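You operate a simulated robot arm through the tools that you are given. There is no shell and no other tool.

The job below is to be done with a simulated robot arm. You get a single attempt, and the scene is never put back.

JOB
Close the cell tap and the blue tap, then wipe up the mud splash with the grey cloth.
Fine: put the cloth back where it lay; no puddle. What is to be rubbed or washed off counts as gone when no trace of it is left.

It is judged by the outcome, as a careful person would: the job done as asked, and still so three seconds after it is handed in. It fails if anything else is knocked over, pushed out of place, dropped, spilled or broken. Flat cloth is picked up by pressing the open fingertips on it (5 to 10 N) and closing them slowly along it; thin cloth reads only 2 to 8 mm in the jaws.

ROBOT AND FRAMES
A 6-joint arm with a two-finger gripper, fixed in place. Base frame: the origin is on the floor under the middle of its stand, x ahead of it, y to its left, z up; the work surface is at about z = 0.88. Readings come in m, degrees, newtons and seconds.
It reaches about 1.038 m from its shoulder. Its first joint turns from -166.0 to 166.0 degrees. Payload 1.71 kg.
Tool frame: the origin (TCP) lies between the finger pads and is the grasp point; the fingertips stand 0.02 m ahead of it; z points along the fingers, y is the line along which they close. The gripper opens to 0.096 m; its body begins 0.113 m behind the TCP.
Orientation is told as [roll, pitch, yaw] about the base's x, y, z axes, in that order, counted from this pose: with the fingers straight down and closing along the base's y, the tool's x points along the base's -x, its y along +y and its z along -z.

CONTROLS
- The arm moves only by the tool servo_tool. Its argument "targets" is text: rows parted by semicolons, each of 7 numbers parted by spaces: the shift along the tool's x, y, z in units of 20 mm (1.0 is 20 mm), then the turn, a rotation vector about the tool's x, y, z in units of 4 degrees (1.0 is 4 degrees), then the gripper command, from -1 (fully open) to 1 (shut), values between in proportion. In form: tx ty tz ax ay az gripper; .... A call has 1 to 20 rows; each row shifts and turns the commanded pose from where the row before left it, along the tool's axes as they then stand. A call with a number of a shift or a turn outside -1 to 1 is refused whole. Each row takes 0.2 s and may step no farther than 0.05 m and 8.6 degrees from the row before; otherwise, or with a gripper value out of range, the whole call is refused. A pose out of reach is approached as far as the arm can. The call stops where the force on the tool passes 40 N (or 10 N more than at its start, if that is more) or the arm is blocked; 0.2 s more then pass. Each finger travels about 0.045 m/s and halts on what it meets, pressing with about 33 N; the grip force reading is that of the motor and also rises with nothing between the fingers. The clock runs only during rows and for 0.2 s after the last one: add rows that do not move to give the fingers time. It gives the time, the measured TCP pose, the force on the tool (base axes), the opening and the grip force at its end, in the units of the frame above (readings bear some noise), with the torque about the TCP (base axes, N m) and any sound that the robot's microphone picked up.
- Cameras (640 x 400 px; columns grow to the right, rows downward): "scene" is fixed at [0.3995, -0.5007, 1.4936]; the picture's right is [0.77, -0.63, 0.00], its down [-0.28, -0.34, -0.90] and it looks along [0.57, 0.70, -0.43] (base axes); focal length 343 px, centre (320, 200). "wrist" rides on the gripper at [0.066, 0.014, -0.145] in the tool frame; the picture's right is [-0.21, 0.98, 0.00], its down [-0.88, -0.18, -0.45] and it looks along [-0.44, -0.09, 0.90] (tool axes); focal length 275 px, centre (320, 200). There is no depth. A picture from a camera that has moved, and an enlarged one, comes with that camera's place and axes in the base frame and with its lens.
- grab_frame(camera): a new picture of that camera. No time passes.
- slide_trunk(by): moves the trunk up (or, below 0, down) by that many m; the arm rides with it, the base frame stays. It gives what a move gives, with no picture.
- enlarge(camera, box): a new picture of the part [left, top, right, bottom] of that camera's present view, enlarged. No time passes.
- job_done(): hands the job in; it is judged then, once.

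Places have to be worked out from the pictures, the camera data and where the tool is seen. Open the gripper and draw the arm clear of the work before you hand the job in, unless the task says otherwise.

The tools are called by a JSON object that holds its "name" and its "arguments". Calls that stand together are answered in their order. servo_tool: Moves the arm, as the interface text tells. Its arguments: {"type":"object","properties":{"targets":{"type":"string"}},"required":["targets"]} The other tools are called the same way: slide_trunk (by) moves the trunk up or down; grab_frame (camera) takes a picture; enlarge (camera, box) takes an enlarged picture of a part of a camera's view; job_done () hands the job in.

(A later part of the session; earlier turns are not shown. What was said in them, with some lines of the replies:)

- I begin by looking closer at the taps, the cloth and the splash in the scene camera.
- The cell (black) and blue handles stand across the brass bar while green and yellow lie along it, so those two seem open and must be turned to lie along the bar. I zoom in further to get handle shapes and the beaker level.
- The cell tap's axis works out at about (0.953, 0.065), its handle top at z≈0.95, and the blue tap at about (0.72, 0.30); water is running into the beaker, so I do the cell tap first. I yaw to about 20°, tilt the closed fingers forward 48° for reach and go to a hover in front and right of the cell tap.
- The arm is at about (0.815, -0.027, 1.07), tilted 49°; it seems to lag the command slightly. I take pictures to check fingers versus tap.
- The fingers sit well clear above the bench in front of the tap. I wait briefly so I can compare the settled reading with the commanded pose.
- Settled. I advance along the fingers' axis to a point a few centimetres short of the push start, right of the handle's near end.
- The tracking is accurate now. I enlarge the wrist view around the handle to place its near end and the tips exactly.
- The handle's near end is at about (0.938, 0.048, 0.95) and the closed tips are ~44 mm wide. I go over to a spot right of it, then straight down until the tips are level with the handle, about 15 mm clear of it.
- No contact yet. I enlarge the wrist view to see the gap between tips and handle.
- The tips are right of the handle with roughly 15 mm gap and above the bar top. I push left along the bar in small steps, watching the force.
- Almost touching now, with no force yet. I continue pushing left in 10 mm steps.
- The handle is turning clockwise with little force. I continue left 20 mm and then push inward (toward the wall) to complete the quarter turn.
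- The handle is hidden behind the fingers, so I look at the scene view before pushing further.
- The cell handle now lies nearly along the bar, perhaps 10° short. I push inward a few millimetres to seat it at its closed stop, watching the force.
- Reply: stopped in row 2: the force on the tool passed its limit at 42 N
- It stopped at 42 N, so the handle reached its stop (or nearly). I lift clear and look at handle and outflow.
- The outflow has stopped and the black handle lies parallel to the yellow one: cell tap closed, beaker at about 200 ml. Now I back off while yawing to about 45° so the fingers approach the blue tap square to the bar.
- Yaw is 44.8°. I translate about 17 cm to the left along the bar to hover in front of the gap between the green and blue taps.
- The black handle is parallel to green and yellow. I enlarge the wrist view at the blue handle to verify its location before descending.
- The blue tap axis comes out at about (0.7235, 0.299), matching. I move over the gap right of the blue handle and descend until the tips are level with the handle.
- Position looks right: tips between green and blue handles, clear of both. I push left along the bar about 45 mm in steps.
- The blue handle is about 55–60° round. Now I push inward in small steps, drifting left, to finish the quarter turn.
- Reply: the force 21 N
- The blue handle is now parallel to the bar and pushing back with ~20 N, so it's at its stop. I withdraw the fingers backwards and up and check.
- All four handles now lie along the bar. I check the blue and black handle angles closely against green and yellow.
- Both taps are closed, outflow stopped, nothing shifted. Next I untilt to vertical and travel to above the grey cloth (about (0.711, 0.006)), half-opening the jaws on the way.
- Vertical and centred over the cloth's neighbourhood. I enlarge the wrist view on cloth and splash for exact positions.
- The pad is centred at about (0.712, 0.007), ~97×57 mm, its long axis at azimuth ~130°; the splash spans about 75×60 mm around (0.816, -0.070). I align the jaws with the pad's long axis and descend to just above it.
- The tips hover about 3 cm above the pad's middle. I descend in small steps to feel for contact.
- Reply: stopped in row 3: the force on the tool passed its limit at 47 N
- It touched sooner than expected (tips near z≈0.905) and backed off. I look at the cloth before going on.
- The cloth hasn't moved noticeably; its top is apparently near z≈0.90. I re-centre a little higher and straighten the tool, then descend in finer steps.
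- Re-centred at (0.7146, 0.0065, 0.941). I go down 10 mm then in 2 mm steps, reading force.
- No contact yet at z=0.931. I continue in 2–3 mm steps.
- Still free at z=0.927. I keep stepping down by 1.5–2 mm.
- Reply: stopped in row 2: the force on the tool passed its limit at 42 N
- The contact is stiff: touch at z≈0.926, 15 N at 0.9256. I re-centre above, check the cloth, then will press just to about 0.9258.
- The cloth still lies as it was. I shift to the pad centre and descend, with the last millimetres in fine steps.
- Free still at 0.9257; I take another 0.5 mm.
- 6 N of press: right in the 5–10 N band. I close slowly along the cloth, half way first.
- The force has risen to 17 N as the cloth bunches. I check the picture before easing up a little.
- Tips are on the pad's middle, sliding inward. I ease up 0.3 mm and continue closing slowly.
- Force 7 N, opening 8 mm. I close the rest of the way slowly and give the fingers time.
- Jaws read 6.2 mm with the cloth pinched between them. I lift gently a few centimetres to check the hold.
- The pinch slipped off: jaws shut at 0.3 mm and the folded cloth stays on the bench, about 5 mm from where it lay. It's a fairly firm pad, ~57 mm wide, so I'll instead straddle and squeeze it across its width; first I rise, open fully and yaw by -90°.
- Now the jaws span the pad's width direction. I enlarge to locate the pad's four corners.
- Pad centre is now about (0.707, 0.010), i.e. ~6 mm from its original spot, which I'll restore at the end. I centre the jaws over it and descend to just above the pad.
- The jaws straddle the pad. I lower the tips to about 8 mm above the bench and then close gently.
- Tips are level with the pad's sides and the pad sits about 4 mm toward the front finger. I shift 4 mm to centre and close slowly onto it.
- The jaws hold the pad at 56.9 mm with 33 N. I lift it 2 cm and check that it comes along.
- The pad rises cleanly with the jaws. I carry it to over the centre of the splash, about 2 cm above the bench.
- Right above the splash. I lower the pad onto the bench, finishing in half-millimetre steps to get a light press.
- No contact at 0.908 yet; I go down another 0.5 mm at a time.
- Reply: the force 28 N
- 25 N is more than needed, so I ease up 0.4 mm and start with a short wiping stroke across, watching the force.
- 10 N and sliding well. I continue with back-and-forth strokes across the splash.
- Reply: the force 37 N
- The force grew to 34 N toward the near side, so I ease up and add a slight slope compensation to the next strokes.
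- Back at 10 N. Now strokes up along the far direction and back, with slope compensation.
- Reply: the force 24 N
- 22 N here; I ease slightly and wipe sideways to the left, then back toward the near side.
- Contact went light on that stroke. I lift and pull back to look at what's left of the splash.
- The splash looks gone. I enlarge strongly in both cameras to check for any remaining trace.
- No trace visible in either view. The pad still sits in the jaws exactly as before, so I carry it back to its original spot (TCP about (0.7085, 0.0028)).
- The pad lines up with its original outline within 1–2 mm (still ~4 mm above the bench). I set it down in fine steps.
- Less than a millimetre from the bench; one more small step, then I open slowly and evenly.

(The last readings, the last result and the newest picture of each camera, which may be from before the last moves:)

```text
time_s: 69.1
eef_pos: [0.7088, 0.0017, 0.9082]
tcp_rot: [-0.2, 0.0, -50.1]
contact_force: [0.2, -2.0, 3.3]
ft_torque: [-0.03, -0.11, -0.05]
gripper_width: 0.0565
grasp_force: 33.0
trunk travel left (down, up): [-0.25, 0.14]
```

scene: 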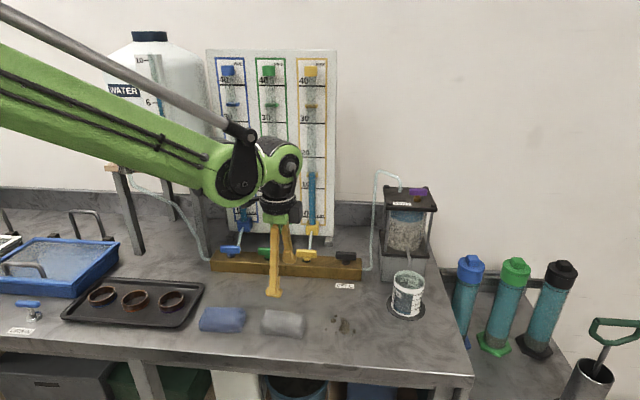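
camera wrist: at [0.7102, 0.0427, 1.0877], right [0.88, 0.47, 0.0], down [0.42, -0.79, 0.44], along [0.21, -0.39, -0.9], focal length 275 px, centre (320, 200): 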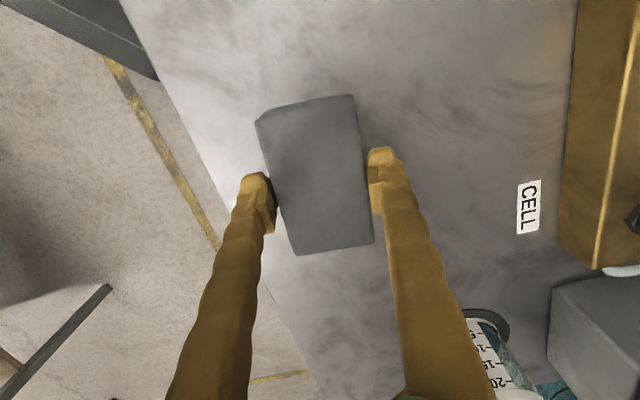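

The pad is touching the bench (3 N). I open the jaws gradually and then rise straight up.

{"name": "servo_tool", "arguments": {"targets": "0 0 0 0 0 0 -0.2; 0 0 0 0 0 0 -0.3; 0 0 0 0 0 0 -0.5; 0 0 0 0 0 0 -0.8; 0 0 0 0 0 0 -1; 0 0 0 0 0 0 -1; 0 0 0 0 0 0 -1; 0 0 0 0 0 0 -1"}}

{"name": "enlarge", "arguments": {"camera": "scene", "box": [240, 295, 400, 360]}}

{"name": "grab_frame", "arguments": {"camera": "wrist"}}

```text
time_s: 70.9
eef_pos: [0.7086, 0.0028, 0.9069]
tcp_rot: [-0.3, 0.1, -50.0]
contact_force: [0.1, 0.4, -0.6]
ft_torque: [-0.03, 0.01, -0.04]
gripper_width: 0.096
grasp_force: 0.1
trunk travel left (down, up): [-0.25, 0.14]
```

```text
4.00 times, centred on (320, 328) of scene
camera zoom: at [0.3995, -0.5007, 1.4936], right [0.77, -0.63, 0.0], down [-0.28, -0.34, -0.9], along [0.57, 0.7, -0.43], focal length 1370 px, centre (320, -310)
```

zoom: 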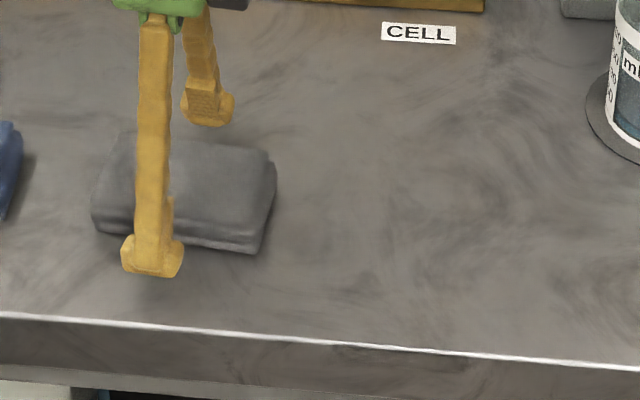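

```text
taken
camera wrist: at [0.6778, 0.063, 1.0528], right [0.88, 0.47, 0.0], down [0.42, -0.79, 0.44], along [0.21, -0.39, -0.9], focal length 275 px, centre (320, 200)
```

wrist: 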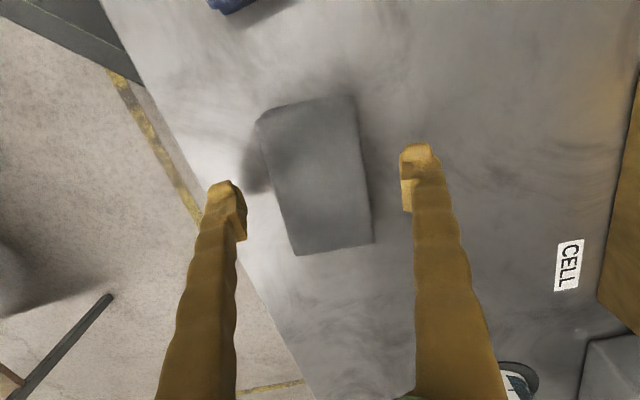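

The pad rests where it originally lay, within a millimetre or two. I rise straight up and draw the arm clear for a final look.

{"name": "servo_tool", "arguments": {"targets": "0 0 -0.5 0 0 0 -1; 0 0 -1 0 0 0 -1; 0 0 -1 0 0 0 -1; 0 0 -1 0 0 0 -1; 0 0 -1 0 0 0 -1; 0 0 -1 0 0 0 -1; 0 0 -1 0 0 0 -1; 0 0 -1 0 0 0 -1; 0 0 -1 0 0 0 -1; 0 0 -1 0 0 0 -1; 0 0 -1 0 0 0 -1; 0 0 -1 0 0 0 -1; 0 0 -1 0 0 0 -1; 0.5 -0.5 -1 0 0 0 -1; 0.5 -0.5 -1 0 0 0 -1; 0.5 -0.5 -1 0 0 0 -1; 0.5 -0.5 -1 0 0 0 -1; 0 0 0 0 0 0 -1"}}

{"name": "grab_frame", "arguments": {"camera": "scene"}}

{"name": "grab_frame", "arguments": {"camera": "wrist"}}

{"name": "enlarge", "arguments": {"camera": "scene", "box": [240, 295, 400, 360]}}

{"name": "enlarge", "arguments": {"camera": "scene", "box": [310, 305, 374, 345]}}

{"name": "enlarge", "arguments": {"camera": "scene", "box": [200, 200, 440, 330]}}

```text
time_s: 74.7
eef_pos: [0.6535, 0.0082, 1.2394]
tcp_rot: [-0.2, 0.0, -50.0]
contact_force: [-0.6, 0.6, 0.8]
ft_torque: [0.0, -0.02, 0.04]
gripper_width: 0.096
grasp_force: 0.0
trunk travel left (down, up): [-0.25, 0.14]
```

```text
taken
```

scene: 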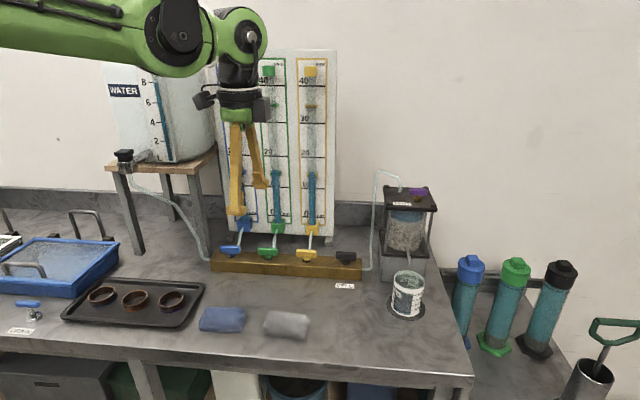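

```text
taken
camera wrist: at [0.622, 0.0693, 1.3841], right [0.88, 0.47, 0.0], down [0.42, -0.79, 0.44], along [0.21, -0.39, -0.9], focal length 275 px, centre (320, 200)
```

wrist: 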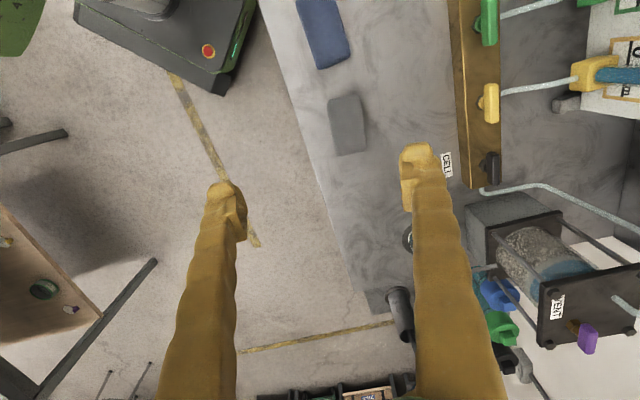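

```text
4.00 times, centred on (320, 328) of scene
camera zoom: at [0.3995, -0.5007, 1.4936], right [0.77, -0.63, 0.0], down [-0.28, -0.34, -0.9], along [0.57, 0.7, -0.43], focal length 1370 px, centre (320, -310)
```

zoom: 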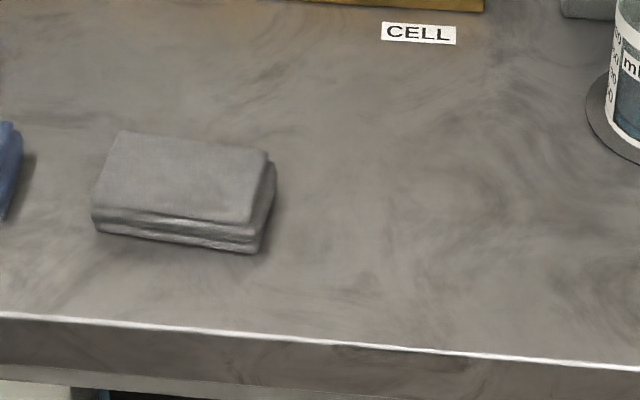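

```text
10.00 times, centred on (342, 325) of scene
camera zoom: at [0.3995, -0.5007, 1.4936], right [0.77, -0.63, 0.0], down [-0.28, -0.34, -0.9], along [0.57, 0.7, -0.43], focal length 3426 px, centre (100, -1050)
```

zoom: 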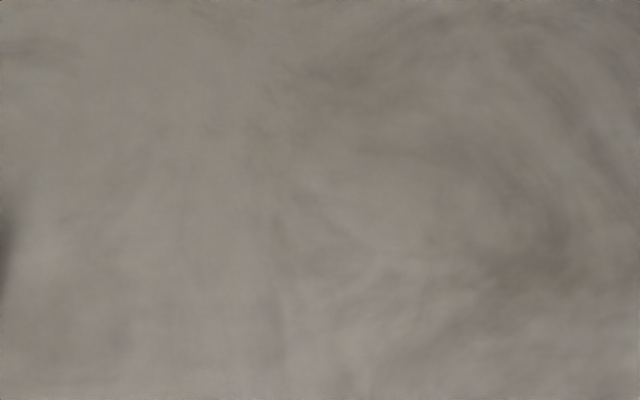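

```text
2.67 times, centred on (320, 265) of scene
camera zoom: at [0.3995, -0.5007, 1.4936], right [0.77, -0.63, 0.0], down [-0.28, -0.34, -0.9], along [0.57, 0.7, -0.43], focal length 914 px, centre (320, 27)
```

zoom: 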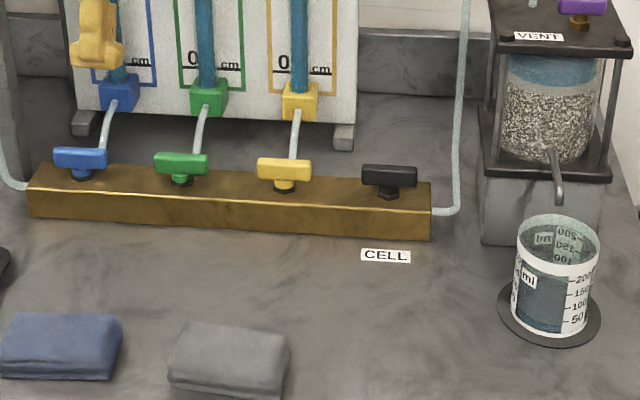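

Taps closed, no outflow, bench dry and the cloth back in place. One last close look from the wrist camera over the wiped area.

{"name": "enlarge", "arguments": {"camera": "wrist", "box": [300, 90, 420, 260]}}

{"name": "enlarge", "arguments": {"camera": "scene", "box": [0, 180, 240, 350]}}

```text
2.35 times, centred on (360, 175) of wrist
camera zoom: at [0.622, 0.0693, 1.3841], right [0.88, 0.47, 0.0], down [0.42, -0.79, 0.44], along [0.21, -0.39, -0.9], focal length 648 px, centre (226, 259)
```

zoom: 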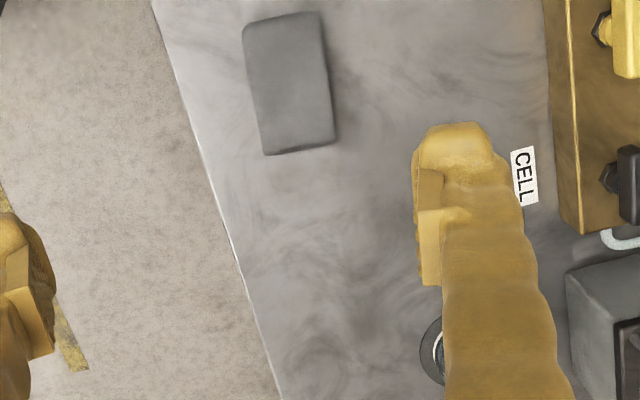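

```text
2.35 times, centred on (120, 265) of scene
camera zoom: at [0.3995, -0.5007, 1.4936], right [0.77, -0.63, 0.0], down [-0.28, -0.34, -0.9], along [0.57, 0.7, -0.43], focal length 806 px, centre (791, 47)
```

zoom: 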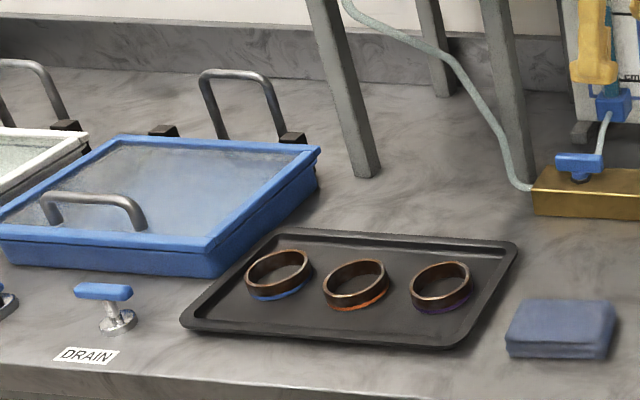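

The wiped area shows no trace of mud, both taps are closed, the cloth lies back in its place and nothing else has moved; the gripper is open and the arm is clear. I hand the job in.

{"name": "job_done", "arguments": {}}

```text
The job is handed in.
```

The job is handed in: the cell tap and the blue tap are closed, the mud splash is wiped up, and the grey cloth is back where it lay.

- **Taps:** Both handles were turned a quarter turn until they lie along the bar like the green and yellow ones. The outflow into the beaker stopped once the cell tap was closed, and I saw no puddle.
- **Splash:** After wiping, close-up pictures from both cameras showed no trace of mud.
- **Cloth:** My first pinch slipped and nudged the cloth about 6 mm, so I gripped it across its width instead. It was set down within about 2 mm of its original outline.
- **Surroundings:** Nothing else looked moved, spilled or knocked over in the final pictures. The gripper is open and the arm is drawn clear above the bench.
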